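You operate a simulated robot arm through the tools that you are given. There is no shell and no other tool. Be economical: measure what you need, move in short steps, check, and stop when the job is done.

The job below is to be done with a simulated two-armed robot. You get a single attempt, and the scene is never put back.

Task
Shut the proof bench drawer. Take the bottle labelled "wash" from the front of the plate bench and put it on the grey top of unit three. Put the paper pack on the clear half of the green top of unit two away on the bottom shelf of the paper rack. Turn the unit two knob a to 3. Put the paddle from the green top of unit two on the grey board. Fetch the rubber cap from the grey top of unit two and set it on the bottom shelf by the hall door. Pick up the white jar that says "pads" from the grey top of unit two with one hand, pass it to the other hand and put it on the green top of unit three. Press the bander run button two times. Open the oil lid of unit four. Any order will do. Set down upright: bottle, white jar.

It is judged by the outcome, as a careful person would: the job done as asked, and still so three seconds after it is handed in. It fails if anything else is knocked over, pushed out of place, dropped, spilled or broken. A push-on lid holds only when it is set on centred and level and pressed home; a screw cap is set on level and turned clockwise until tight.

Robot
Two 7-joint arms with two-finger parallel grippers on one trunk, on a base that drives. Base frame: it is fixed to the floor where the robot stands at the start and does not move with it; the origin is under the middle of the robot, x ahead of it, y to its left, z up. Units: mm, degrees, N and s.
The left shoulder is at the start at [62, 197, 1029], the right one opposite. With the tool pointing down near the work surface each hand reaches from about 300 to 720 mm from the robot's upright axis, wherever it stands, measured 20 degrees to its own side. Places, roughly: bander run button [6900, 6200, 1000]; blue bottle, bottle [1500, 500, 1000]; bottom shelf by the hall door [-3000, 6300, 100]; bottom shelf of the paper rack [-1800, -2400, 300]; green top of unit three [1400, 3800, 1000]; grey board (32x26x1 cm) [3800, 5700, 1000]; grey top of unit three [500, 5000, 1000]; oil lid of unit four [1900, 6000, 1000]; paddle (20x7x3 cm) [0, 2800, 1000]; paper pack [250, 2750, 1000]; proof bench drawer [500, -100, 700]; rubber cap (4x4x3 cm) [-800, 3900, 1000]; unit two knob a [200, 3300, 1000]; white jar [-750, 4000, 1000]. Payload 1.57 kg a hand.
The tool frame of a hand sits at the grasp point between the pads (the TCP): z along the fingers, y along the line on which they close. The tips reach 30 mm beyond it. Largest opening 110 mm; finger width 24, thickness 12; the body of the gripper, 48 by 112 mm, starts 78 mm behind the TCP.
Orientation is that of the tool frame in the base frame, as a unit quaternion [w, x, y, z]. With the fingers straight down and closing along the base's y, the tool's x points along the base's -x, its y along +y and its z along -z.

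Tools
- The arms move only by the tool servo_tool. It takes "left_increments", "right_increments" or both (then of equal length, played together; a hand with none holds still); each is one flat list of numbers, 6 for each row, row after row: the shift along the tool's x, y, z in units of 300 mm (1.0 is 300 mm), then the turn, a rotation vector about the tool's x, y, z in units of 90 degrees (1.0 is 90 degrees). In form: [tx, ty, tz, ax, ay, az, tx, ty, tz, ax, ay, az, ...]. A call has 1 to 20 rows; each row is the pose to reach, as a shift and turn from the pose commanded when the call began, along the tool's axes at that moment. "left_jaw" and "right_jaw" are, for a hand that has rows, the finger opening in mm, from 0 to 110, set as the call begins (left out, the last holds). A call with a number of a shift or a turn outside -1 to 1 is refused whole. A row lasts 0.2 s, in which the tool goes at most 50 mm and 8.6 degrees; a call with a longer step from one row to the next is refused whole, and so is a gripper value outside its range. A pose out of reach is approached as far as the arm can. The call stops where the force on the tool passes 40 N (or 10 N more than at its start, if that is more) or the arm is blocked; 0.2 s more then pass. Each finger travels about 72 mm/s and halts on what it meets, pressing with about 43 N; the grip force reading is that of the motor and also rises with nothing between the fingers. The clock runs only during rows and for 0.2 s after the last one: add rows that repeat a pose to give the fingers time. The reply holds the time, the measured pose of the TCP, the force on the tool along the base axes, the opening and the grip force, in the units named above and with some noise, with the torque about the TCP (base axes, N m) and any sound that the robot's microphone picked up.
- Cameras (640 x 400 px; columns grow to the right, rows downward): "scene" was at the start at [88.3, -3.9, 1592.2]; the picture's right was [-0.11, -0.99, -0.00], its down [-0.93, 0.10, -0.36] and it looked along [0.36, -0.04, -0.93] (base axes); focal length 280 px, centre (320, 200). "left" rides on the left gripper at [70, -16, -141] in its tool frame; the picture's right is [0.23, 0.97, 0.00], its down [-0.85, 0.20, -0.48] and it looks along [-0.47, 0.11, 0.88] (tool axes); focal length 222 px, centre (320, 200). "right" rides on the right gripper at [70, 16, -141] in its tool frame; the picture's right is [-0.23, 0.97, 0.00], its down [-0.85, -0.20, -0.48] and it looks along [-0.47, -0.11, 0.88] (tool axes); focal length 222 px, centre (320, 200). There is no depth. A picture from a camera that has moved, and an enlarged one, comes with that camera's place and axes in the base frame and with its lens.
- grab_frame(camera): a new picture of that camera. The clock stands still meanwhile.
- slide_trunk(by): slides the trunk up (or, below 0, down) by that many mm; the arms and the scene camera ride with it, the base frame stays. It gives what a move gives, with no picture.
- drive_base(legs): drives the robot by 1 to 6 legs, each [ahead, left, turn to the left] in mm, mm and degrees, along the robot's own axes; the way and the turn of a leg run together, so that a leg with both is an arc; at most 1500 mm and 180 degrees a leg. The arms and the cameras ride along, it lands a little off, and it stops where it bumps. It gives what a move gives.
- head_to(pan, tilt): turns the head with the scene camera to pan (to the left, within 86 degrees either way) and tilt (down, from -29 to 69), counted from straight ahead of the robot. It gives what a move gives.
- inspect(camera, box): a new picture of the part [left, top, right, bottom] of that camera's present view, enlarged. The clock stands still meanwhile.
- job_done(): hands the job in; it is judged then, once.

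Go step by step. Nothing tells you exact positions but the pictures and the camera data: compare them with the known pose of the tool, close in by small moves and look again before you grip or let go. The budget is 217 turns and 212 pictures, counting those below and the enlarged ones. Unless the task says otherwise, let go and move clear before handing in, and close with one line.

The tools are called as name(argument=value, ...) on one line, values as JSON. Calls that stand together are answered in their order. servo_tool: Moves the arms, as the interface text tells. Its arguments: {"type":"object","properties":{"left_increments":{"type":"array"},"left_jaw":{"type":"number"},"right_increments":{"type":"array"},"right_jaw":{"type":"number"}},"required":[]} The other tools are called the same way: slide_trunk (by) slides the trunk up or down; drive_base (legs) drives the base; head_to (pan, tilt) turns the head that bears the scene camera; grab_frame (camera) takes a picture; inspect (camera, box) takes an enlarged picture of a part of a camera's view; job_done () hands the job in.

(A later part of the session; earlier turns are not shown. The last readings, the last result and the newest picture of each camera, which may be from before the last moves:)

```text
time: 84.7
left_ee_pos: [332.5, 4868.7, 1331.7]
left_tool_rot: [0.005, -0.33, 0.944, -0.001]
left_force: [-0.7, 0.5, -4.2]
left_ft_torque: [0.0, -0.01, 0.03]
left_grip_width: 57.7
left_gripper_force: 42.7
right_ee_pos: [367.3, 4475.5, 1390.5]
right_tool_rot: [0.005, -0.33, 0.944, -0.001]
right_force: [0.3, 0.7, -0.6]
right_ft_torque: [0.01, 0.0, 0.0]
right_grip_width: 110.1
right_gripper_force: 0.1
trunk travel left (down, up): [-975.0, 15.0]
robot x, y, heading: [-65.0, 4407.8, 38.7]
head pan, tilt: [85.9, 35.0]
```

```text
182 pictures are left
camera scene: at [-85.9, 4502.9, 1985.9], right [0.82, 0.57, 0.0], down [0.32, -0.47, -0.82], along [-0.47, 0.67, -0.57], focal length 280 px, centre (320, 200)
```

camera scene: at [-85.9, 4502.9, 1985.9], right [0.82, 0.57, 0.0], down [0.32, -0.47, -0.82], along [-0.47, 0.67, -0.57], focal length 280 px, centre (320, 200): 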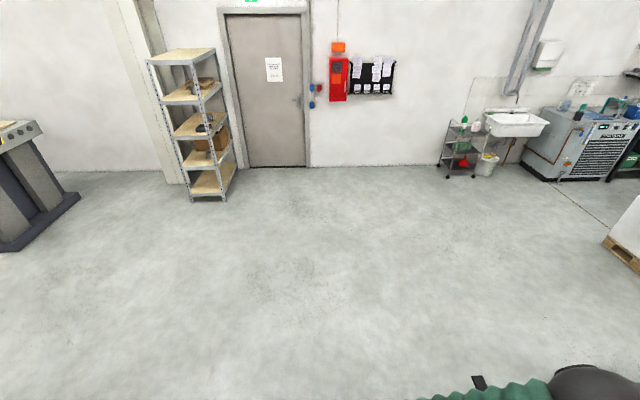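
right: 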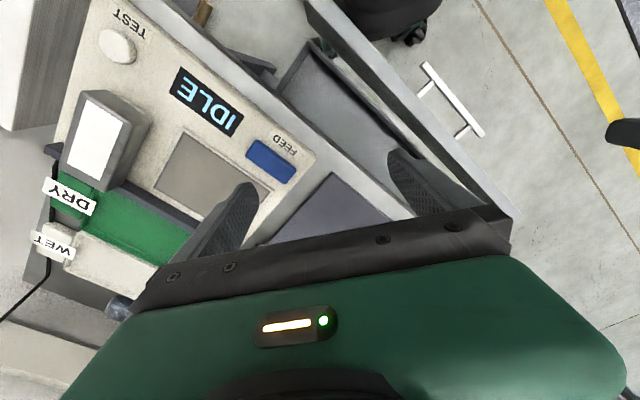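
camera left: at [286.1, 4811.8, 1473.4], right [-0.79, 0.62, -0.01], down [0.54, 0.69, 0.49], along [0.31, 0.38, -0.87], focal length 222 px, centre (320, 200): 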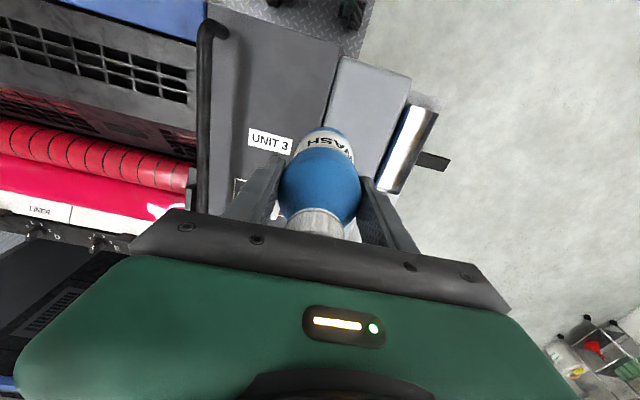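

The grey top of unit three consists of a dark panel and a light strip, at about z 1015; I'll aim the bottle for the clear light strip near the border. I'll drive a little closer and check with the left camera.

drive_base(legs=[[90, 45, 0]])

servo_tool(left_increments=[0, 0, 0.1, 0, 0, 0, 0, 0, 0.2, 0, 0, 0, 0, 0, 0.3, 0, 0, 0, 0, 0, 0.4, 0, 0, 0, 0, 0, 0.5, 0, 0, 0, 0, 0, 0.5, 0, 0, 0])

head_to(pan=10, tilt=50)

grab_frame(camera="left")

inspect(camera="scene", box=[230, 130, 430, 330])

```text
time: 85.9
left_ee_pos: [370.7, 4939.5, 1341.1]
left_tool_rot: [0.01, -0.329, 0.944, 0.006]
left_force: [0.2, -1.4, -2.5]
left_ft_torque: [0.0, 0.0, -0.01]
left_grip_width: 57.5
left_gripper_force: 43.1
right_ee_pos: [407.2, 4545.4, 1390.7]
right_tool_rot: [0.01, -0.33, 0.944, 0.005]
right_force: [0.2, -0.8, 0.5]
right_ft_torque: [0.05, -0.02, -0.06]
right_grip_width: 109.9
right_gripper_force: 0.1
trunk travel left (down, up): [-975.0, 15.0]
robot x, y, heading: [-18.4, 4496.2, 38.9]
head pan, tilt: [85.9, 35.0]
```

```text
time: 87.3
left_ee_pos: [373.6, 4961.5, 1183.7]
left_tool_rot: [0.007, -0.331, 0.943, -0.001]
left_force: [-0.3, 0.1, -3.4]
left_ft_torque: [-0.05, -0.02, 0.03]
left_grip_width: 57.8
left_gripper_force: 42.5
right_ee_pos: [408.3, 4564.3, 1390.8]
right_tool_rot: [0.006, -0.331, 0.944, -0.001]
right_force: [0.0, 0.5, 0.4]
right_ft_torque: [-0.01, -0.01, -0.01]
right_grip_width: 109.9
right_gripper_force: 0.2
trunk travel left (down, up): [-975.0, 15.0]
robot x, y, heading: [-17.8, 4496.4, 38.6]
head pan, tilt: [85.9, 35.0]
```

```text
time: 88.8
left_ee_pos: [380.0, 4955.0, 1183.0]
left_tool_rot: [0.006, -0.33, 0.944, 0.0]
left_force: [0.4, 0.5, -4.0]
left_ft_torque: [-0.04, 0.02, 0.03]
left_grip_width: 57.8
left_gripper_force: 43.0
right_ee_pos: [418.2, 4557.0, 1388.0]
right_tool_rot: [0.005, -0.329, 0.944, 0.001]
right_force: [0.1, -0.3, -0.8]
right_ft_torque: [0.04, 0.01, 0.0]
right_grip_width: 110.0
right_gripper_force: 0.0
trunk travel left (down, up): [-975.0, 15.0]
robot x, y, heading: [-17.7, 4495.4, 38.8]
head pan, tilt: [10.0, 50.0]
```

```text
181 pictures are left
camera left: at [334.3, 4896.9, 1324.3], right [-0.78, 0.62, 0.0], down [0.54, 0.69, 0.49], along [0.31, 0.38, -0.87], focal length 222 px, centre (320, 200)
```

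left: 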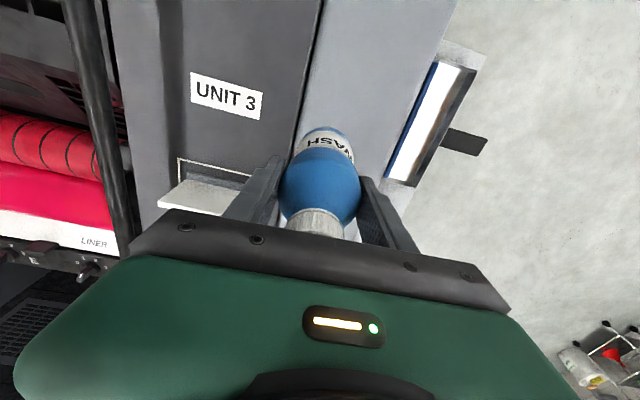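

```text
2.00 times, centred on (330, 230) of scene
camera zoom: at [62.7, 4575.0, 1964.0], right [0.75, -0.66, 0.0], down [-0.51, -0.58, -0.64], along [0.42, 0.48, -0.77], focal length 559 px, centre (300, 140)
```

zoom: 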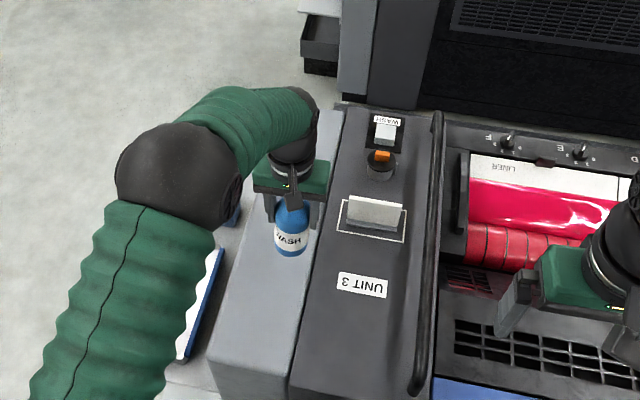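

Bottle is over the light strip. I'll shift 15 mm away from the border and lower until it touches.

servo_tool(left_increments=[0, 0.05, 0.05, 0, 0, 0, 0, 0.05, 0.1, 0, 0, 0, 0, 0.05, 0.15, 0, 0, 0, 0, 0.05, 0.18, 0, 0, 0, 0, 0.05, 0.2, 0, 0, 0, 0, 0.05, 0.2, 0, 0, 0])

servo_tool(left_increments=[0, 0, 0.01, 0, 0, 0, 0, 0, 0.02, 0, 0, 0, 0, 0, 0.03, 0, 0, 0, 0, 0, 0.04, 0, 0, 0, 0, 0, 0.05, 0, 0, 0, 0, 0, 0.06, 0, 0, 0, 0, 0, 0.07, 0, 0, 0, 0, 0, 0.08, 0, 0, 0, 0, 0, 0.09, 0, 0, 0, 0, 0, 0.1, 0, 0, 0])

grab_frame(camera="left")

```text
time: 90.2
left_ee_pos: [368.3, 4968.7, 1122.9]
left_tool_rot: [0.005, -0.33, 0.944, 0.0]
left_force: [0.1, -1.1, -2.7]
left_ft_torque: [-0.05, 0.0, 0.01]
left_grip_width: 57.6
left_gripper_force: 43.2
right_ee_pos: [414.1, 4562.4, 1389.1]
right_tool_rot: [0.005, -0.33, 0.944, 0.0]
right_force: [-0.5, 0.4, 0.0]
right_ft_torque: [0.02, 0.0, -0.01]
right_grip_width: 110.1
right_gripper_force: 0.0
trunk travel left (down, up): [-975.0, 15.0]
robot x, y, heading: [-21.8, 4495.2, 38.7]
head pan, tilt: [10.0, 50.0]
```

```text
time: 91.7
left_ee_pos: [371.9, 4966.7, 1110.1]
left_tool_rot: [0.011, -0.331, 0.943, 0.003]
left_force: [-8.5, -4.4, 25.9]
left_ft_torque: [-0.98, 0.56, -0.11]
left_grip_width: 58.0
left_gripper_force: 43.4
right_ee_pos: [410.8, 4557.7, 1390.9]
right_tool_rot: [0.007, -0.33, 0.944, 0.001]
right_force: [-0.6, -0.2, -0.3]
right_ft_torque: [-0.01, 0.02, -0.02]
right_grip_width: 109.9
right_gripper_force: 0.1
trunk travel left (down, up): [-975.0, 15.0]
robot x, y, heading: [-19.5, 4494.9, 39.0]
head pan, tilt: [10.0, 50.0]
stopped in row 7 (left hand): the force on the tool passed its limit at 43 N (the readings are from after the stop); the commanded pose is now the measured one
```

```text
179 pictures are left
camera left: at [324.1, 4909.1, 1251.7], right [-0.78, 0.62, -0.01], down [0.53, 0.68, 0.5], along [0.31, 0.39, -0.87], focal length 222 px, centre (320, 200)
```

left: 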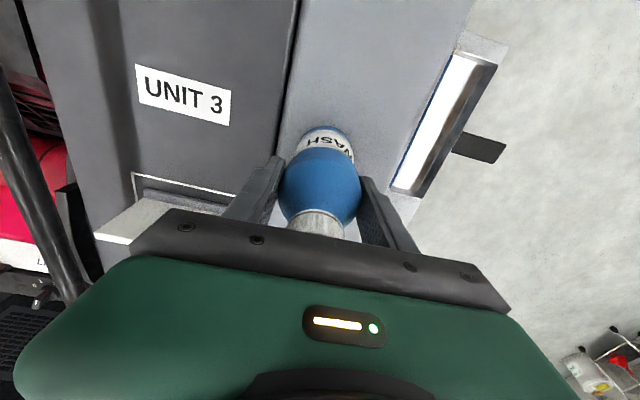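

The bottle is standing on the surface. I'll ease off the pressure, open and rise clear.

servo_tool(left_increments=[0, 0, -0.008, 0, 0, 0, 0, 0, -0.008, 0, 0, 0])

servo_tool(left_increments=[0, 0, 0, 0, 0, 0, 0, 0, 0, 0, 0, 0, 0, 0, 0, 0, 0, 0, 0, 0, 0, 0, 0, 0, 0, 0, 0, 0, 0, 0, 0, 0, 0, 0, 0, 0], left_jaw=110)

servo_tool(left_increments=[0, 0, -0.06, 0, 0, 0, 0, 0, -0.15, 0, 0, 0, 0, 0, -0.3, 0, 0, 0, 0, 0, -0.45, 0, 0, 0, 0, 0, -0.6, 0, 0, 0, 0, 0, -0.75, 0, 0, 0])

grab_frame(camera="left")

inspect(camera="scene", box=[230, 130, 430, 330])

```text
time: 92.3
left_ee_pos: [371.7, 4968.4, 1110.6]
left_tool_rot: [0.011, -0.33, 0.944, 0.002]
left_force: [-4.8, -1.1, 11.8]
left_ft_torque: [-0.4, 0.26, -0.14]
left_grip_width: 57.9
left_gripper_force: 42.8
right_ee_pos: [412.6, 4560.3, 1389.9]
right_tool_rot: [0.006, -0.329, 0.944, 0.001]
right_force: [0.2, 0.5, -0.1]
right_ft_torque: [0.01, -0.01, 0.01]
right_grip_width: 109.8
right_gripper_force: 0.1
trunk travel left (down, up): [-975.0, 15.0]
robot x, y, heading: [-18.6, 4499.8, 38.8]
head pan, tilt: [10.0, 50.0]
```

```text
time: 93.7
left_ee_pos: [373.7, 4970.7, 1110.0]
left_tool_rot: [0.011, -0.331, 0.944, 0.002]
left_force: [0.2, 1.3, 0.2]
left_ft_torque: [-0.01, 0.0, 0.01]
left_grip_width: 110.0
left_gripper_force: 0.0
right_ee_pos: [413.5, 4560.2, 1388.7]
right_tool_rot: [0.006, -0.329, 0.944, 0.0]
right_force: [0.1, -0.2, 0.0]
right_ft_torque: [0.04, 0.01, -0.01]
right_grip_width: 109.9
right_gripper_force: 0.0
trunk travel left (down, up): [-975.0, 15.0]
robot x, y, heading: [-20.1, 4498.1, 38.6]
head pan, tilt: [10.0, 50.0]
```

```text
time: 95.1
left_ee_pos: [367.8, 4966.7, 1333.4]
left_tool_rot: [0.01, -0.33, 0.944, 0.001]
left_force: [0.9, -0.2, 0.5]
left_ft_torque: [-0.02, -0.01, 0.0]
left_grip_width: 110.1
left_gripper_force: 0.1
right_ee_pos: [413.8, 4560.0, 1389.4]
right_tool_rot: [0.005, -0.33, 0.944, 0.0]
right_force: [-0.1, -0.1, -0.2]
right_ft_torque: [0.01, 0.02, 0.0]
right_grip_width: 110.0
right_gripper_force: 0.1
trunk travel left (down, up): [-975.0, 15.0]
robot x, y, heading: [-19.4, 4498.8, 38.7]
head pan, tilt: [10.0, 50.0]
```

```text
178 pictures are left
camera left: at [320.7, 4908.2, 1474.5], right [-0.78, 0.62, -0.01], down [0.54, 0.68, 0.5], along [0.31, 0.39, -0.87], focal length 222 px, centre (320, 200)
```

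left: 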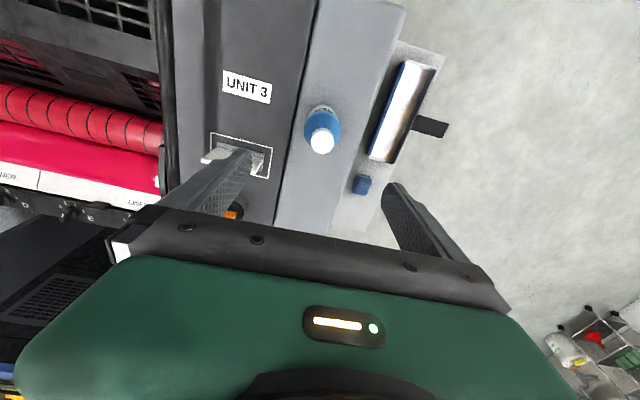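

```text
2.00 times, centred on (330, 230) of scene
camera zoom: at [56.6, 4576.7, 1964.2], right [0.75, -0.66, 0.0], down [-0.51, -0.58, -0.64], along [0.42, 0.48, -0.77], focal length 559 px, centre (300, 140)
```

zoom: 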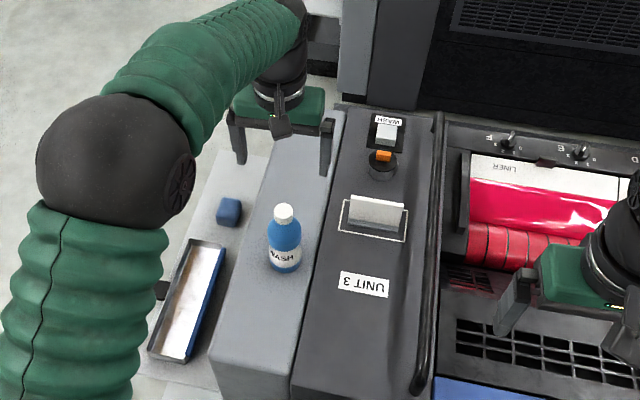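

The wash bottle is standing properly. Next is unit four's oil lid: I'll go round the hall end of unit three into the aisle between units three and four.

drive_base(legs=[[-130, 0, 0], [0, 0, 90], [900, 0, 0], [0, -1480, 0], [0, -220, 0], [0, 0, -90]])

head_to(pan=-40, tilt=40)

grab_frame(camera="scene")

```text
time: 116.5
left_ee_pos: [1128.6, 6550.7, 1331.9]
left_tool_rot: [0.011, -0.287, 0.958, 0.001]
left_force: [-0.3, -0.3, -0.6]
left_ft_torque: [-0.02, 0.03, 0.01]
left_grip_width: 110.1
left_gripper_force: 0.1
right_ee_pos: [1136.1, 6142.6, 1389.7]
right_tool_rot: [0.005, -0.287, 0.958, -0.002]
right_force: [0.0, 0.5, -0.3]
right_ft_torque: [-0.01, 0.0, -0.01]
right_grip_width: 110.1
right_gripper_force: 0.0
trunk travel left (down, up): [-975.0, 15.0]
robot x, y, heading: [697.3, 6121.3, 33.7]
head pan, tilt: [10.0, 50.0]
```

```text
time: 117.7
left_ee_pos: [1127.9, 6547.1, 1334.2]
left_tool_rot: [0.011, -0.287, 0.958, 0.003]
left_force: [0.6, 0.7, -0.1]
left_ft_torque: [-0.02, 0.01, -0.02]
left_grip_width: 110.1
left_gripper_force: 0.0
right_ee_pos: [1135.3, 6139.4, 1390.1]
right_tool_rot: [0.006, -0.286, 0.958, 0.0]
right_force: [1.0, 0.8, 0.2]
right_ft_torque: [0.01, -0.02, -0.01]
right_grip_width: 110.1
right_gripper_force: 0.0
trunk travel left (down, up): [-975.0, 15.0]
robot x, y, heading: [699.8, 6116.6, 33.3]
head pan, tilt: [-40.0, 40.0]
```

```text
176 pictures are left
camera scene: at [812.2, 6126.6, 1978.3], right [-0.11, -0.99, 0.0], down [-0.64, 0.07, -0.76], along [0.76, -0.09, -0.64], focal length 280 px, centre (320, 200)
```

scene: 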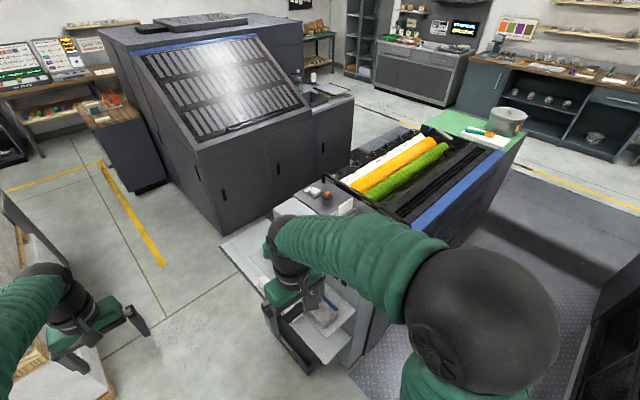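

The oil lid (a light flap on unit four's dark panel) is at about [1873,5873]. I'll square up and strafe right into the aisle.

drive_base(legs=[[0, 0, 5], [0, -860, 0]])

head_to(pan=0, tilt=45)

grab_frame(camera="scene")

```text
time: 122.7
left_ee_pos: [1602.9, 5939.9, 1332.5]
left_tool_rot: [0.011, -0.334, 0.942, 0.001]
left_force: [-0.1, 0.5, -0.3]
left_ft_torque: [0.0, 0.0, 0.01]
left_grip_width: 110.3
left_gripper_force: 0.0
right_ee_pos: [1651.7, 5533.9, 1390.5]
right_tool_rot: [0.005, -0.333, 0.943, 0.0]
right_force: [0.4, -0.1, 0.7]
right_ft_torque: [0.0, -0.03, 0.01]
right_grip_width: 109.9
right_gripper_force: 0.1
trunk travel left (down, up): [-975.0, 15.0]
robot x, y, heading: [1220.4, 5463.7, 39.1]
head pan, tilt: [-40.0, 40.0]
```

```text
time: 123.7
left_ee_pos: [1602.6, 5937.6, 1334.3]
left_tool_rot: [0.012, -0.334, 0.943, 0.002]
left_force: [0.4, 0.6, 0.6]
left_ft_torque: [-0.01, 0.02, 0.0]
left_grip_width: 110.0
left_gripper_force: 0.1
right_ee_pos: [1650.4, 5529.6, 1390.3]
right_tool_rot: [0.006, -0.333, 0.943, 0.001]
right_force: [0.2, 0.4, -0.7]
right_ft_torque: [-0.02, 0.01, 0.02]
right_grip_width: 110.1
right_gripper_force: 0.0
trunk travel left (down, up): [-975.0, 15.0]
robot x, y, heading: [1223.1, 5463.3, 39.1]
head pan, tilt: [0.0, 45.0]
```

```text
175 pictures are left
camera scene: at [1310.0, 5541.1, 1971.0], right [0.63, -0.78, 0.0], down [-0.55, -0.45, -0.71], along [0.55, 0.44, -0.71], focal length 280 px, centre (320, 200)
```

scene: 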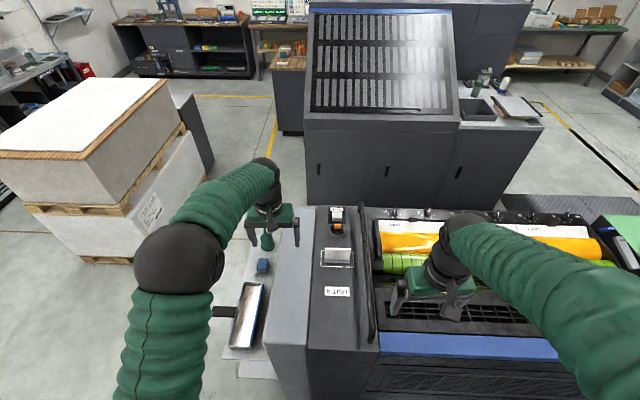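

inspect(camera="scene", box=[290, 195, 400, 305])

grab_frame(camera="left")

grab_frame(camera="right")

```text
3.64 times, centred on (345, 250) of scene
camera zoom: at [1310.0, 5541.1, 1971.0], right [0.63, -0.78, 0.0], down [-0.55, -0.45, -0.71], along [0.55, 0.44, -0.71], focal length 1017 px, centre (229, 18)
```

zoom: 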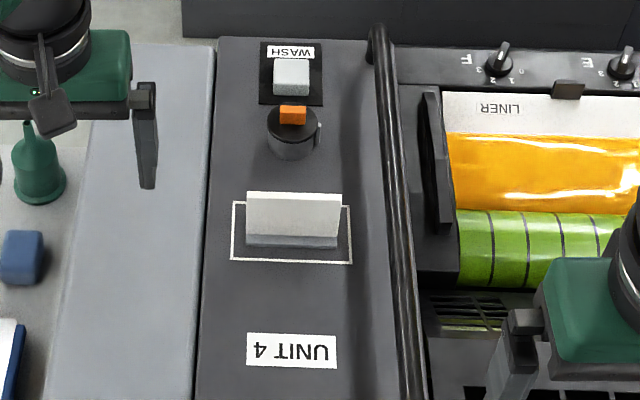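

```text
173 pictures are left
camera left: at [1556.7, 5878.6, 1475.0], right [-0.79, 0.61, -0.01], down [0.53, 0.69, 0.5], along [0.31, 0.39, -0.87], focal length 222 px, centre (320, 200)
```

left: 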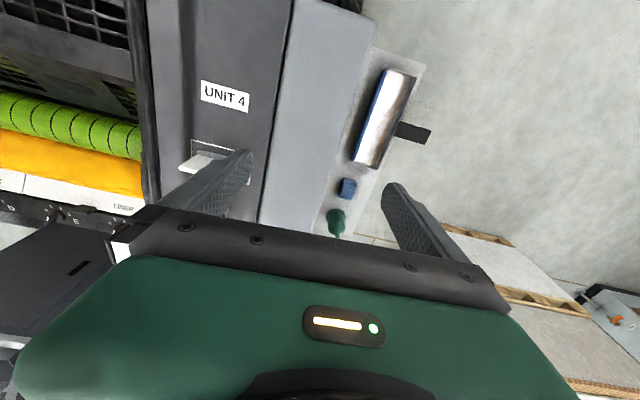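

```text
172 pictures are left
camera right: at [1585.0, 5497.9, 1531.7], right [-0.43, 0.9, 0.0], down [0.79, 0.38, 0.49], along [0.44, 0.21, -0.87], focal length 222 px, centre (320, 200)
```

right: 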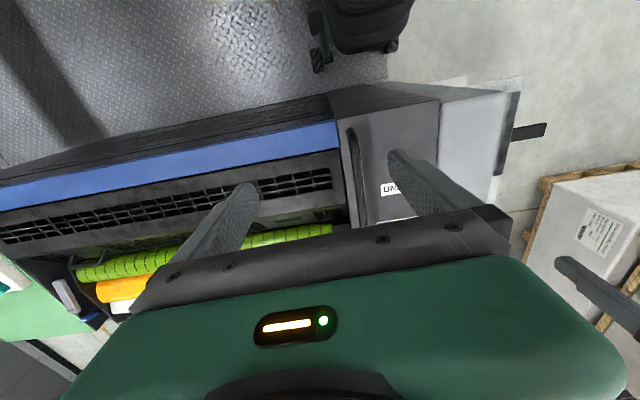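

The round black oiler with the orange tab is likeliest the oil lid; I'll move nearer and look from above with the left camera.

drive_base(legs=[[180, -200, 0]])

servo_tool(left_increments=[0, 0, 0.02, 0, 0, 0, 0, 0, 0.02, 0, 0, 0, 0, 0, 0.02, 0, 0, 0, 0, 0, 0.02, 0, 0, 0])

grab_frame(camera="left")

inspect(camera="scene", box=[200, 190, 330, 320])

```text
time: 125.7
left_ee_pos: [1791.5, 5863.7, 1334.0]
left_tool_rot: [0.022, -0.305, 0.952, -0.016]
left_force: [-1.8, 1.9, 0.6]
left_ft_torque: [-0.19, -0.16, 0.07]
left_grip_width: 110.0
left_gripper_force: 0.1
right_ee_pos: [1812.1, 5455.1, 1402.0]
right_tool_rot: [0.02, -0.306, 0.952, -0.02]
right_force: [-0.4, 0.6, 0.3]
right_ft_torque: [-0.09, -0.05, 0.08]
right_grip_width: 109.9
right_gripper_force: 0.1
trunk travel left (down, up): [-975.0, 15.0]
robot x, y, heading: [1423.0, 5381.6, 35.2]
head pan, tilt: [0.0, 45.0]
stopped in leg 1: the robot was blocked; the commanded pose is now the measured one
```

```text
time: 126.9
left_ee_pos: [1819.6, 5847.6, 1323.2]
left_tool_rot: [0.014, -0.305, 0.952, -0.008]
left_force: [-0.1, 0.5, 0.1]
left_ft_torque: [0.02, 0.09, 0.0]
left_grip_width: 110.1
left_gripper_force: 0.1
right_ee_pos: [1841.8, 5439.9, 1391.8]
right_tool_rot: [0.011, -0.305, 0.952, -0.01]
right_force: [0.3, 0.0, 0.1]
right_ft_torque: [0.05, 0.06, 0.0]
right_grip_width: 109.9
right_gripper_force: 0.0
trunk travel left (down, up): [-975.0, 15.0]
robot x, y, heading: [1421.7, 5378.6, 35.4]
head pan, tilt: [0.0, 45.0]
stopped in row 4 (left hand): the arm was blocked; the commanded pose is now the measured one
```

```text
171 pictures are left
camera left: at [1768.7, 5794.5, 1463.8], right [-0.75, 0.66, -0.03], down [0.57, 0.66, 0.49], along [0.34, 0.35, -0.87], focal length 222 px, centre (320, 200)
```

left: 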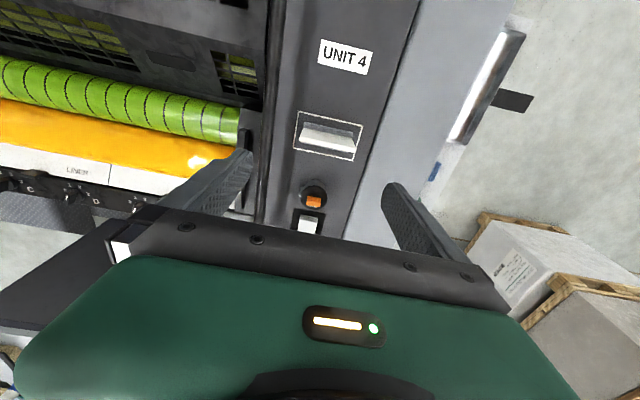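

```text
3.08 times, centred on (265, 255) of scene
camera zoom: at [1507.6, 5465.4, 1971.0], right [0.58, -0.81, 0.01], down [-0.57, -0.42, -0.7], along [0.58, 0.4, -0.71], focal length 861 px, centre (489, 31)
```

zoom: 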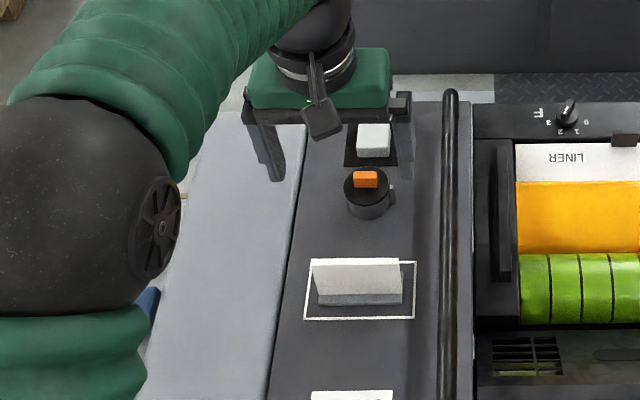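

The base bumped something while I moved right, so I'll back off, square up, shift left and approach there instead, using the right hand for the oiler at about [1941,5953,1040].

drive_base(legs=[[-60, 0, 3.2], [0, 240, 0], [110, 0, 0]])

grab_frame(camera="right")

grab_frame(camera="scene")

```text
time: 130.1
left_ee_pos: [1705.3, 6010.2, 1334.3]
left_tool_rot: [0.012, -0.312, 0.95, 0.008]
left_force: [-1.2, -0.5, 1.3]
left_ft_torque: [0.07, 0.02, 0.0]
left_grip_width: 109.9
left_gripper_force: 0.1
right_ee_pos: [1734.0, 5600.9, 1390.5]
right_tool_rot: [0.008, -0.31, 0.951, 0.006]
right_force: [1.5, 1.4, 0.1]
right_ft_torque: [-0.13, 0.09, -0.02]
right_grip_width: 109.9
right_gripper_force: 0.1
trunk travel left (down, up): [-975.0, 15.0]
robot x, y, heading: [1299.4, 5571.5, 36.3]
head pan, tilt: [0.0, 45.0]
```

```text
169 pictures are left
camera right: at [1665.7, 5569.7, 1532.6], right [-0.39, 0.92, 0.01], down [0.8, 0.34, 0.49], along [0.45, 0.2, -0.87], focal length 222 px, centre (320, 200)
```

right: 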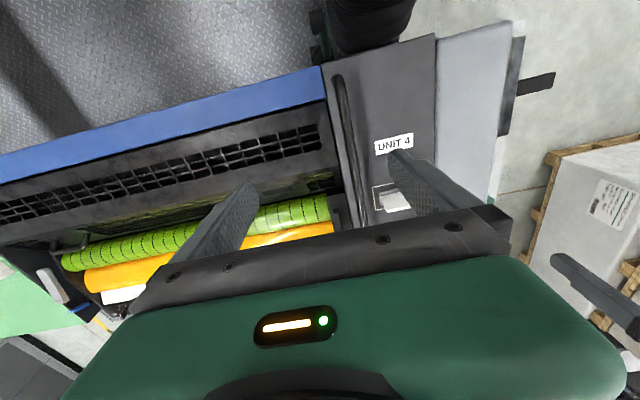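

```text
168 pictures are left
camera scene: at [1392.1, 5619.2, 1976.6], right [0.59, -0.8, -0.01], down [-0.57, -0.41, -0.71], along [0.57, 0.43, -0.7], focal length 280 px, centre (320, 200)
```

scene: 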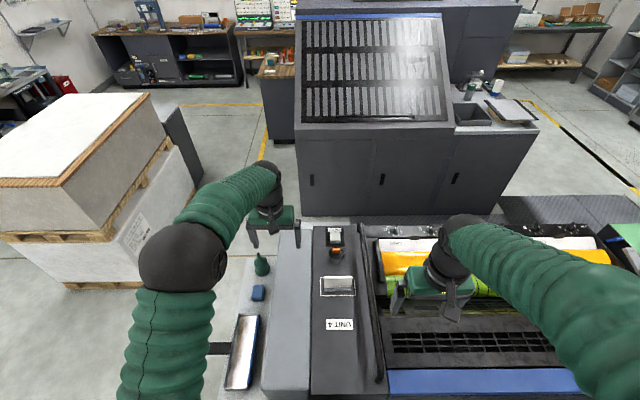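

I'm against unit four now; the oiler is about 743 mm ahead, so I'll reach with the right hand tilted forward, moving the left hand out of the way, and look closely.

servo_tool(right_increments=[-0.079, 0.045, 0.072, 0, -0.042, 0, -0.158, 0.09, 0.144, 0, -0.083, 0, -0.237, 0.134, 0.217, 0, -0.125, 0, -0.317, 0.179, 0.289, 0, -0.167, 0, -0.396, 0.224, 0.361, 0, -0.208, 0, -0.475, 0.268, 0.433, 0, -0.25, 0, -0.554, 0.313, 0.506, 0, -0.292, 0, -0.633, 0.358, 0.578, 0, -0.333, 0, -0.712, 0.403, 0.65, 0, -0.375, 0, -0.792, 0.447, 0.722, 0, -0.417, 0, -0.871, 0.492, 0.795, 0, -0.458, 0, -0.95, 0.537, 0.867, 0, -0.5, 0], left_increments=[0.05, 0.02, 0, 0, 0, 0, 0.1, 0.04, 0, 0, 0, 0, 0.15, 0.06, 0, 0, 0, 0, 0.2, 0.08, 0, 0, 0, 0, 0.25, 0.1, 0, 0, 0, 0, 0.3, 0.12, 0, 0, 0, 0, 0.35, 0.14, 0, 0, 0, 0, 0.4, 0.16, 0, 0, 0, 0, 0.45, 0.18, 0, 0, 0, 0, 0.5, 0.2, 0, 0, 0, 0, 0.5, 0.2, 0, 0, 0, 0, 0.5, 0.2, 0, 0, 0, 0])

grab_frame(camera="right")

grab_frame(camera="scene")

```text
time: 132.7
left_ee_pos: [1541.9, 5984.4, 1321.5]
left_tool_rot: [0.013, -0.31, 0.951, 0.0]
left_force: [-0.3, -0.2, -0.8]
left_ft_torque: [0.01, 0.02, -0.01]
left_grip_width: 110.0
left_gripper_force: 0.0
right_ee_pos: [1865.2, 5919.3, 1131.0]
right_tool_rot: [0.371, -0.289, 0.874, 0.119]
right_force: [-0.8, 0.5, 0.2]
right_ft_torque: [-0.01, 0.02, -0.03]
right_grip_width: 109.9
right_gripper_force: 0.1
trunk travel left (down, up): [-975.0, 15.0]
robot x, y, heading: [1297.0, 5570.7, 36.8]
head pan, tilt: [0.0, 45.0]
```

```text
167 pictures are left
camera right: at [1735.1, 5841.7, 1179.8], right [-0.45, 0.88, 0.16], down [0.32, -0.01, 0.95], along [0.84, 0.48, -0.28], focal length 222 px, centre (320, 200)
```

right: 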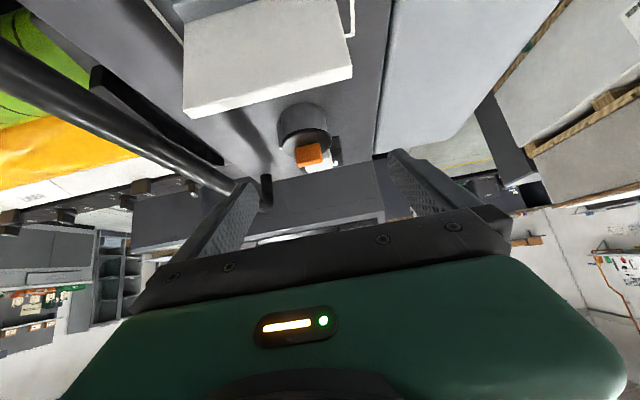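

```text
166 pictures are left
camera scene: at [1373.9, 5658.8, 1972.7], right [0.59, -0.8, 0.01], down [-0.57, -0.43, -0.71], along [0.57, 0.41, -0.71], focal length 280 px, centre (320, 200)
```

scene: 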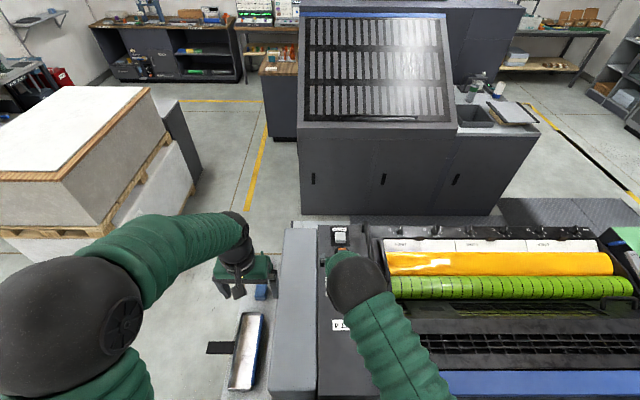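

inspect(camera="right", box=[240, 80, 390, 200])

inspect(camera="scene", box=[290, 215, 390, 335])

```text
3.33 times, centred on (315, 140) of right
camera zoom: at [1735.1, 5841.7, 1179.8], right [-0.45, 0.88, 0.16], down [0.32, -0.01, 0.95], along [0.84, 0.48, -0.28], focal length 740 px, centre (337, 400)
```

zoom: 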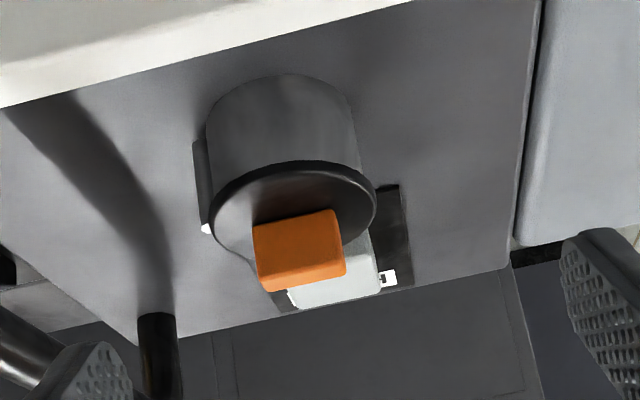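

```text
3.33 times, centred on (340, 275) of scene
camera zoom: at [1373.9, 5658.8, 1972.7], right [0.59, -0.8, 0.01], down [-0.57, -0.43, -0.71], along [0.57, 0.41, -0.71], focal length 932 px, centre (253, -50)
```

zoom: 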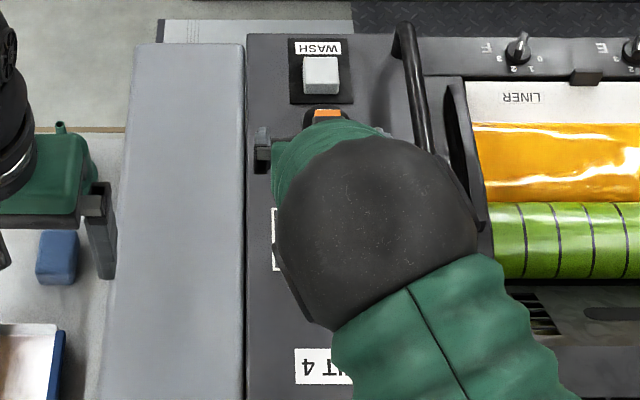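

The oiler is a small cup with an orange tab on its hinged lid, with the hinge pin on my right. I'll push the tab from the left toward the hinge with one finger; first I place that finger beside the tab.

servo_tool(right_increments=[-0.009, 0.04, 0.07, 0, 0, 0, -0.018, 0.08, 0.14, 0, 0, 0, -0.027, 0.12, 0.2, 0, 0, 0, -0.035, 0.156, 0.274, 0, 0, 0, -0.035, 0.156, 0.274, 0, 0, 0, -0.035, 0.156, 0.274, 0, 0, 0], right_jaw=60)

grab_frame(camera="right")

inspect(camera="scene", box=[290, 215, 390, 335])

```text
time: 134.3
left_ee_pos: [1546.7, 5971.5, 1319.3]
left_tool_rot: [0.011, -0.31, 0.951, 0.006]
left_force: [-0.7, -0.8, -0.1]
left_ft_torque: [0.0, 0.0, 0.01]
left_grip_width: 109.8
left_gripper_force: 0.0
right_ee_pos: [1923.4, 5971.6, 1088.5]
right_tool_rot: [0.381, -0.263, 0.878, 0.122]
right_force: [1.3, 13.0, 11.3]
right_ft_torque: [0.12, -0.29, 0.52]
right_grip_width: 52.4
right_gripper_force: 0.2
trunk travel left (down, up): [-975.0, 15.0]
robot x, y, heading: [1287.9, 5569.7, 36.7]
head pan, tilt: [0.0, 45.0]
stopped in row 6 (right hand): the arm was blocked; the commanded pose is now the measured one
```

```text
163 pictures are left
camera right: at [1790.0, 5900.3, 1135.9], right [-0.41, 0.89, 0.18], down [0.31, -0.05, 0.95], along [0.86, 0.44, -0.26], focal length 222 px, centre (320, 200)
```

right: 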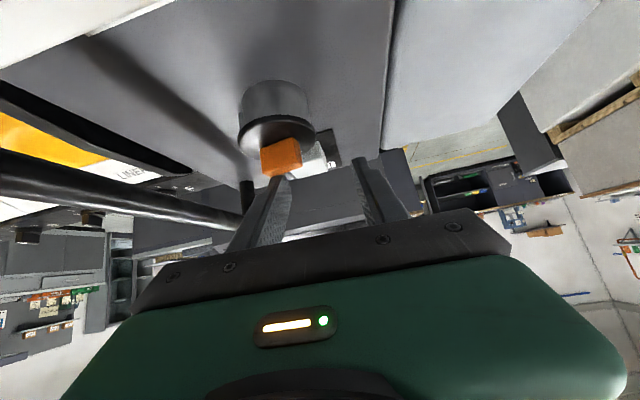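

```text
3.33 times, centred on (340, 275) of scene
camera zoom: at [1374.0, 5651.8, 1967.4], right [0.59, -0.81, 0.01], down [-0.57, -0.42, -0.71], along [0.57, 0.41, -0.71], focal length 932 px, centre (253, -50)
```

zoom: 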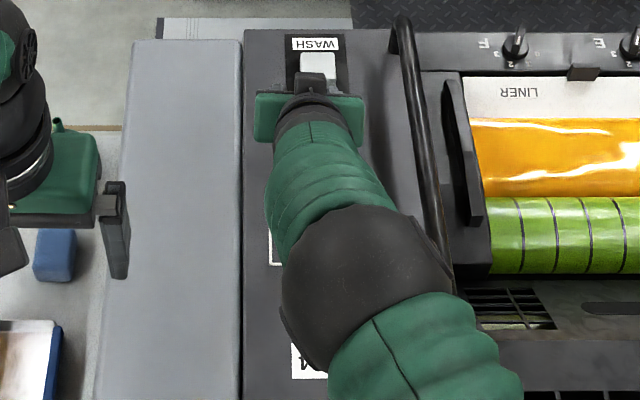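

The finger is touching the tab's top. I'll back off up and left and look closely.

servo_tool(right_increments=[-0.035, 0.0, -0.036, 0, 0, 0, -0.07, 0.04, -0.072, 0, 0, 0, -0.07, 0.083, -0.072, 0, 0, 0, -0.07, 0.083, -0.072, 0, 0, 0], right_jaw=60)

inspect(camera="right", box=[210, 70, 390, 220])

```text
time: 135.5
left_ee_pos: [1554.9, 5961.9, 1325.9]
left_tool_rot: [0.01, -0.309, 0.951, 0.011]
left_force: [-0.5, 0.5, 0.3]
left_ft_torque: [0.0, 0.01, -0.01]
left_grip_width: 109.9
left_gripper_force: 0.1
right_ee_pos: [1939.6, 5958.1, 1119.7]
right_tool_rot: [0.378, -0.24, 0.887, 0.112]
right_force: [0.4, -0.2, 0.3]
right_ft_torque: [0.0, -0.05, 0.02]
right_grip_width: 59.9
right_gripper_force: 0.0
trunk travel left (down, up): [-975.0, 15.0]
robot x, y, heading: [1293.5, 5568.1, 35.9]
head pan, tilt: [0.0, 45.0]
stopped in row 4 (right hand): the arm was blocked; the commanded pose is now the measured one
```

```text
2.67 times, centred on (300, 145) of right
camera zoom: at [1801.5, 5893.8, 1168.4], right [-0.36, 0.91, 0.18], down [0.32, -0.06, 0.95], along [0.88, 0.4, -0.27], focal length 592 px, centre (373, 347)
```

zoom: 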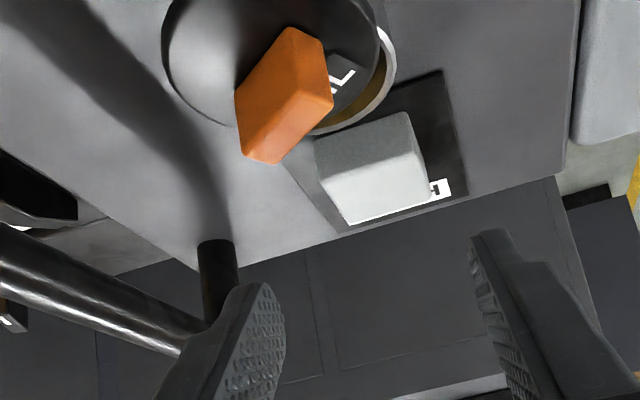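

The lid says "OIL" and has already been nudged partly open. My arm is cramped though, so I'll raise the hand, shift the base left a bit and try again with closed fingers.

servo_tool(right_increments=[-0.05, 0, -0.046, 0, 0, 0, -0.1, 0, -0.092, 0, 0, 0, -0.145, 0, -0.138, 0, 0, 0, -0.145, 0, -0.138, 0, 0, 0], right_jaw=0)

drive_base(legs=[[-25, 110, 2]])

grab_frame(camera="right")

grab_frame(camera="scene")

```text
time: 136.5
left_ee_pos: [1554.1, 5963.2, 1325.8]
left_tool_rot: [0.011, -0.31, 0.951, 0.01]
left_force: [0.4, -0.3, 0.3]
left_ft_torque: [0.01, 0.0, 0.0]
left_grip_width: 110.0
left_gripper_force: 0.1
right_ee_pos: [1935.4, 5960.2, 1181.0]
right_tool_rot: [0.379, -0.242, 0.886, 0.112]
right_force: [0.2, -0.5, 0.9]
right_ft_torque: [0.0, -0.03, -0.03]
right_grip_width: 0.0
right_gripper_force: 21.4
trunk travel left (down, up): [-975.0, 15.0]
robot x, y, heading: [1292.2, 5570.8, 36.1]
head pan, tilt: [0.0, 45.0]
```

```text
time: 137.7
left_ee_pos: [1478.8, 6017.4, 1326.2]
left_tool_rot: [0.006, -0.323, 0.946, 0.021]
left_force: [1.0, -1.4, -0.3]
left_ft_torque: [0.05, 0.11, -0.03]
left_grip_width: 109.8
left_gripper_force: 0.0
right_ee_pos: [1859.6, 6027.1, 1173.6]
right_tool_rot: [0.371, -0.251, 0.885, 0.129]
right_force: [1.3, -2.1, 0.9]
right_ft_torque: [0.11, 0.13, 0.16]
right_grip_width: 0.0
right_gripper_force: 21.1
trunk travel left (down, up): [-975.0, 15.0]
robot x, y, heading: [1210.4, 5643.1, 38.3]
head pan, tilt: [0.0, 45.0]
```

```text
160 pictures are left
camera right: at [1724.8, 5957.7, 1223.5], right [-0.39, 0.9, 0.2], down [0.34, -0.07, 0.94], along [0.86, 0.43, -0.28], focal length 222 px, centre (320, 200)
```

right: 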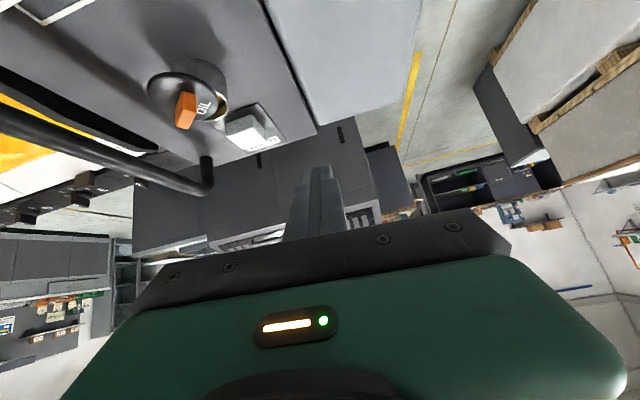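

```text
159 pictures are left
camera scene: at [1324.2, 5687.2, 1970.3], right [0.62, -0.78, -0.02], down [-0.56, -0.43, -0.7], along [0.54, 0.45, -0.71], focal length 280 px, centre (320, 200)
```

scene: 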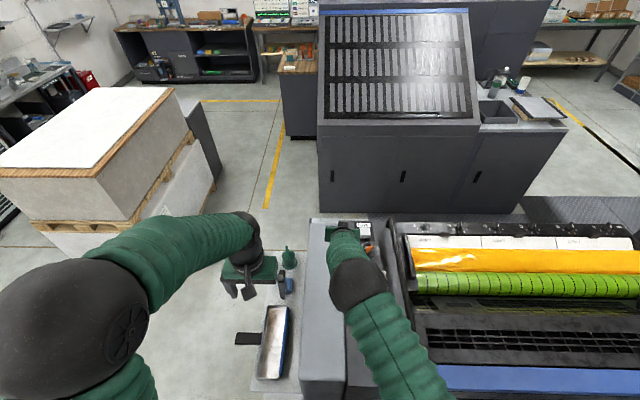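

inspect(camera="right", box=[120, 40, 280, 160])

inspect(camera="scene", box=[330, 205, 420, 285])

```text
3.33 times, centred on (200, 100) of right
camera zoom: at [1724.8, 5957.7, 1223.5], right [-0.39, 0.9, 0.2], down [0.34, -0.07, 0.94], along [0.86, 0.43, -0.28], focal length 740 px, centre (720, 533)
```

zoom: 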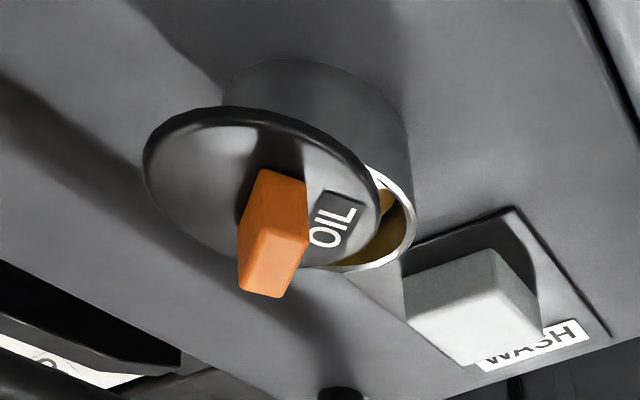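

```text
5.00 times, centred on (375, 245) of scene
camera zoom: at [1324.2, 5687.2, 1970.3], right [0.62, -0.78, -0.02], down [-0.56, -0.43, -0.7], along [0.54, 0.45, -0.71], focal length 1398 px, centre (45, -25)
```

zoom: 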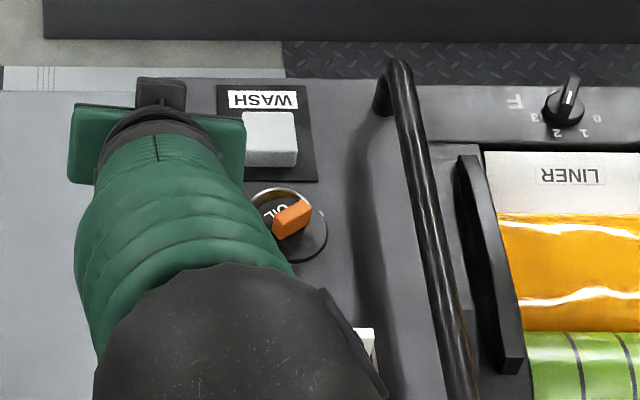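

The oil lid turns out to swivel flat about a pin on its right side. I'll put closed fingertips behind the tab (far-left side) and sweep it round toward me; first a position above.

servo_tool(right_increments=[0.028, -0.074, 0.048, 0, 0, 0, 0.056, -0.148, 0.096, 0, 0, 0, 0.083, -0.222, 0.145, 0, 0, 0, 0.111, -0.296, 0.193, 0, 0, 0, 0.111, -0.296, 0.193, 0, 0, 0, 0.111, -0.296, 0.193, 0, 0, 0])

grab_frame(camera="right")

```text
time: 139.1
left_ee_pos: [1446.7, 6051.9, 1323.0]
left_tool_rot: [0.011, -0.326, 0.945, 0.006]
left_force: [-0.1, 0.8, -0.1]
left_ft_torque: [-0.08, -0.07, 0.01]
left_grip_width: 109.8
left_gripper_force: 0.0
right_ee_pos: [1894.5, 5995.6, 1114.4]
right_tool_rot: [0.378, -0.257, 0.882, 0.114]
right_force: [-0.8, 1.0, 0.2]
right_ft_torque: [-0.07, -0.13, -0.08]
right_grip_width: 0.1
right_gripper_force: 21.5
trunk travel left (down, up): [-975.0, 15.0]
robot x, y, heading: [1209.9, 5637.3, 38.1]
head pan, tilt: [0.0, 45.0]
```

```text
156 pictures are left
camera right: at [1759.8, 5926.5, 1162.5], right [-0.4, 0.9, 0.17], down [0.31, -0.04, 0.95], along [0.86, 0.43, -0.27], focal length 222 px, centre (320, 200)
```

right: 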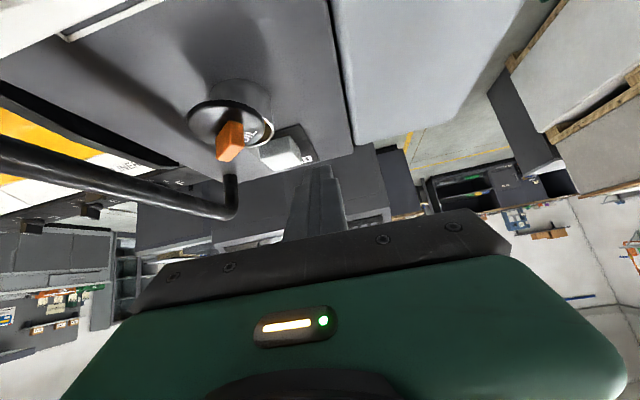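

Positions are settling; I'll lower the fingertips behind the tab and check.

servo_tool(right_increments=[0.01, -0.073, 0.01, 0, 0, 0, 0.021, -0.146, 0.019, 0, 0, 0, 0.06, -0.147, 0.055, 0, 0, 0, 0.096, -0.147, 0.09, 0, 0, 0, 0.096, -0.147, 0.09, 0, 0, 0, 0.096, -0.147, 0.09, 0, 0, 0])

inspect(camera="right", box=[180, 70, 380, 220])

```text
time: 140.1
left_ee_pos: [1448.4, 6049.1, 1324.3]
left_tool_rot: [0.013, -0.325, 0.946, 0.007]
left_force: [-0.4, 0.3, -0.1]
left_ft_torque: [0.0, -0.07, 0.01]
left_grip_width: 110.0
left_gripper_force: 0.1
right_ee_pos: [1928.5, 5950.0, 1091.1]
right_tool_rot: [0.39, -0.252, 0.879, 0.111]
right_force: [0.1, 1.5, -0.3]
right_ft_torque: [0.0, -0.02, -0.02]
right_grip_width: 0.0
right_gripper_force: 21.5
trunk travel left (down, up): [-975.0, 15.0]
robot x, y, heading: [1211.7, 5640.9, 38.4]
head pan, tilt: [0.0, 45.0]
stopped in row 4 (right hand): the force on the tool passed its limit at 52 N (the readings are from after the stop); the commanded pose is now the measured one
```

```text
2.67 times, centred on (280, 145) of right
camera zoom: at [1792.2, 5882.8, 1135.8], right [-0.39, 0.91, 0.17], down [0.29, -0.05, 0.96], along [0.87, 0.42, -0.24], focal length 592 px, centre (427, 347)
```

zoom: 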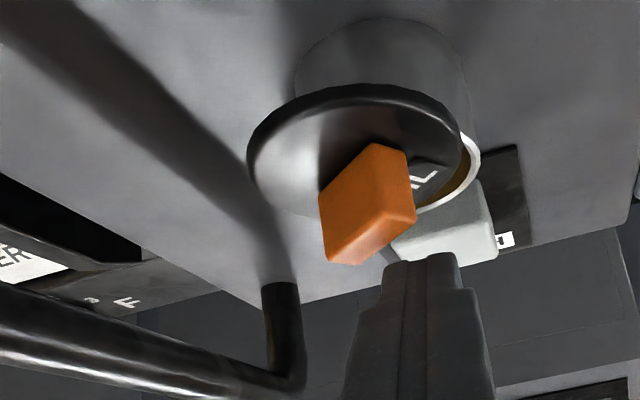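

The tip caught the tab's corner. I'll lift, shift 20 mm more to the left, and come down beside it.

servo_tool(right_increments=[-0.037, 0, -0.034, 0, 0, 0, -0.045, 0.069, -0.025, 0, 0, 0, -0.045, 0.069, -0.025, 0, 0, 0, -0.005, 0.069, 0.011, 0, 0, 0, 0.034, 0.069, 0.047, 0, 0, 0, 0.034, 0.069, 0.047, 0, 0, 0])

inspect(camera="right", box=[180, 70, 380, 220])

inspect(camera="scene", box=[330, 205, 420, 285])

```text
time: 141.5
left_ee_pos: [1459.8, 6032.3, 1325.8]
left_tool_rot: [0.012, -0.322, 0.946, 0.012]
left_force: [0.4, 0.2, 0.6]
left_ft_torque: [-0.01, 0.03, 0.01]
left_grip_width: 109.7
left_gripper_force: 0.0
right_ee_pos: [1931.2, 5958.4, 1072.9]
right_tool_rot: [0.388, -0.248, 0.88, 0.118]
right_force: [-3.9, 0.8, 2.4]
right_ft_torque: [0.12, 0.07, 0.12]
right_grip_width: 0.3
right_gripper_force: 21.6
trunk travel left (down, up): [-975.0, 15.0]
robot x, y, heading: [1207.4, 5641.8, 38.4]
head pan, tilt: [0.0, 45.0]
```

```text
2.67 times, centred on (280, 145) of right
camera zoom: at [1794.8, 5890.2, 1117.6], right [-0.38, 0.91, 0.18], down [0.3, -0.06, 0.95], along [0.87, 0.42, -0.25], focal length 592 px, centre (427, 347)
```

zoom: 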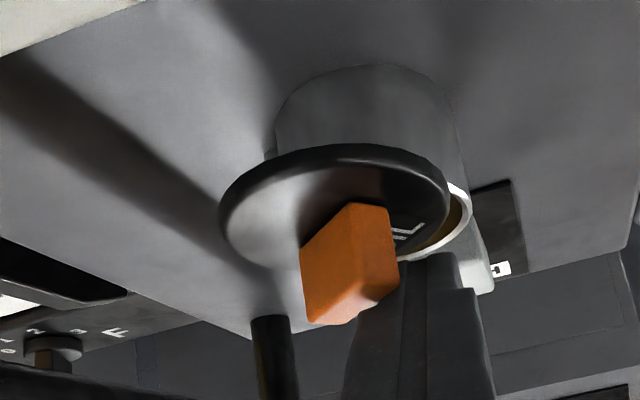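

```text
5.00 times, centred on (375, 245) of scene
camera zoom: at [1306.4, 5706.6, 1971.0], right [0.62, -0.78, 0.0], down [-0.56, -0.44, -0.71], along [0.55, 0.44, -0.71], focal length 1398 px, centre (45, -25)
```

zoom: 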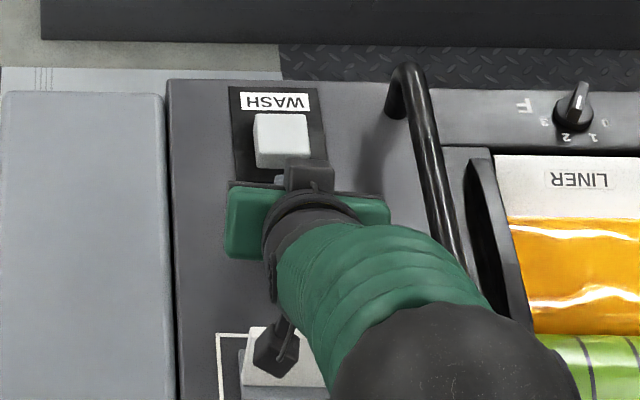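

The tip is now behind the tab. I'll sweep it around the pin toward me and to the right.

servo_tool(right_increments=[0.033, -0.006, -0.037, 0, 0, 0, 0.066, -0.018, -0.073, 0, 0, 0, 0.077, -0.037, -0.086, 0, 0, 0, 0.087, -0.055, -0.098, 0, 0, 0, 0.093, -0.078, -0.105, 0, 0, 0, 0.099, -0.101, -0.112, 0, 0, 0, 0.099, -0.125, -0.113, 0, 0, 0, 0.099, -0.148, -0.113, 0, 0, 0, 0.099, -0.148, -0.113, 0, 0, 0])

inspect(camera="right", box=[220, 50, 440, 215])

```text
time: 143.5
left_ee_pos: [1453.5, 6039.7, 1324.6]
left_tool_rot: [0.013, -0.323, 0.946, 0.01]
left_force: [0.5, 0.0, 0.0]
left_ft_torque: [-0.01, -0.02, 0.02]
left_grip_width: 110.1
left_gripper_force: 0.1
right_ee_pos: [1912.0, 5902.7, 1074.9]
right_tool_rot: [0.389, -0.251, 0.879, 0.116]
right_force: [-10.0, 8.6, 2.5]
right_ft_torque: [0.1, 0.02, 0.31]
right_grip_width: 0.0
right_gripper_force: 21.1
trunk travel left (down, up): [-975.0, 15.0]
robot x, y, heading: [1209.6, 5639.1, 38.2]
head pan, tilt: [0.0, 45.0]
```

```text
2.42 times, centred on (330, 132) of right
camera zoom: at [1774.2, 5834.7, 1119.0], right [-0.39, 0.91, 0.18], down [0.3, -0.06, 0.95], along [0.87, 0.42, -0.25], focal length 538 px, centre (296, 364)
```

zoom: 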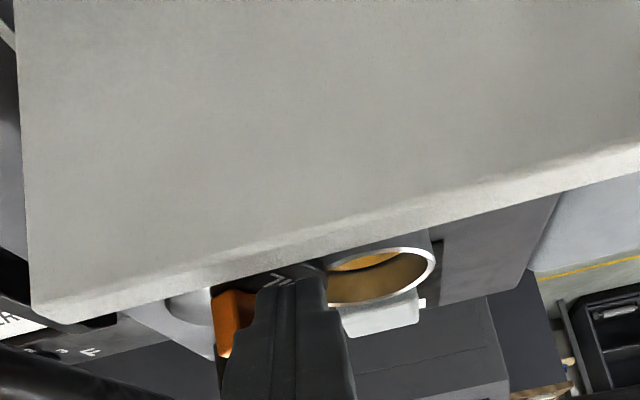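

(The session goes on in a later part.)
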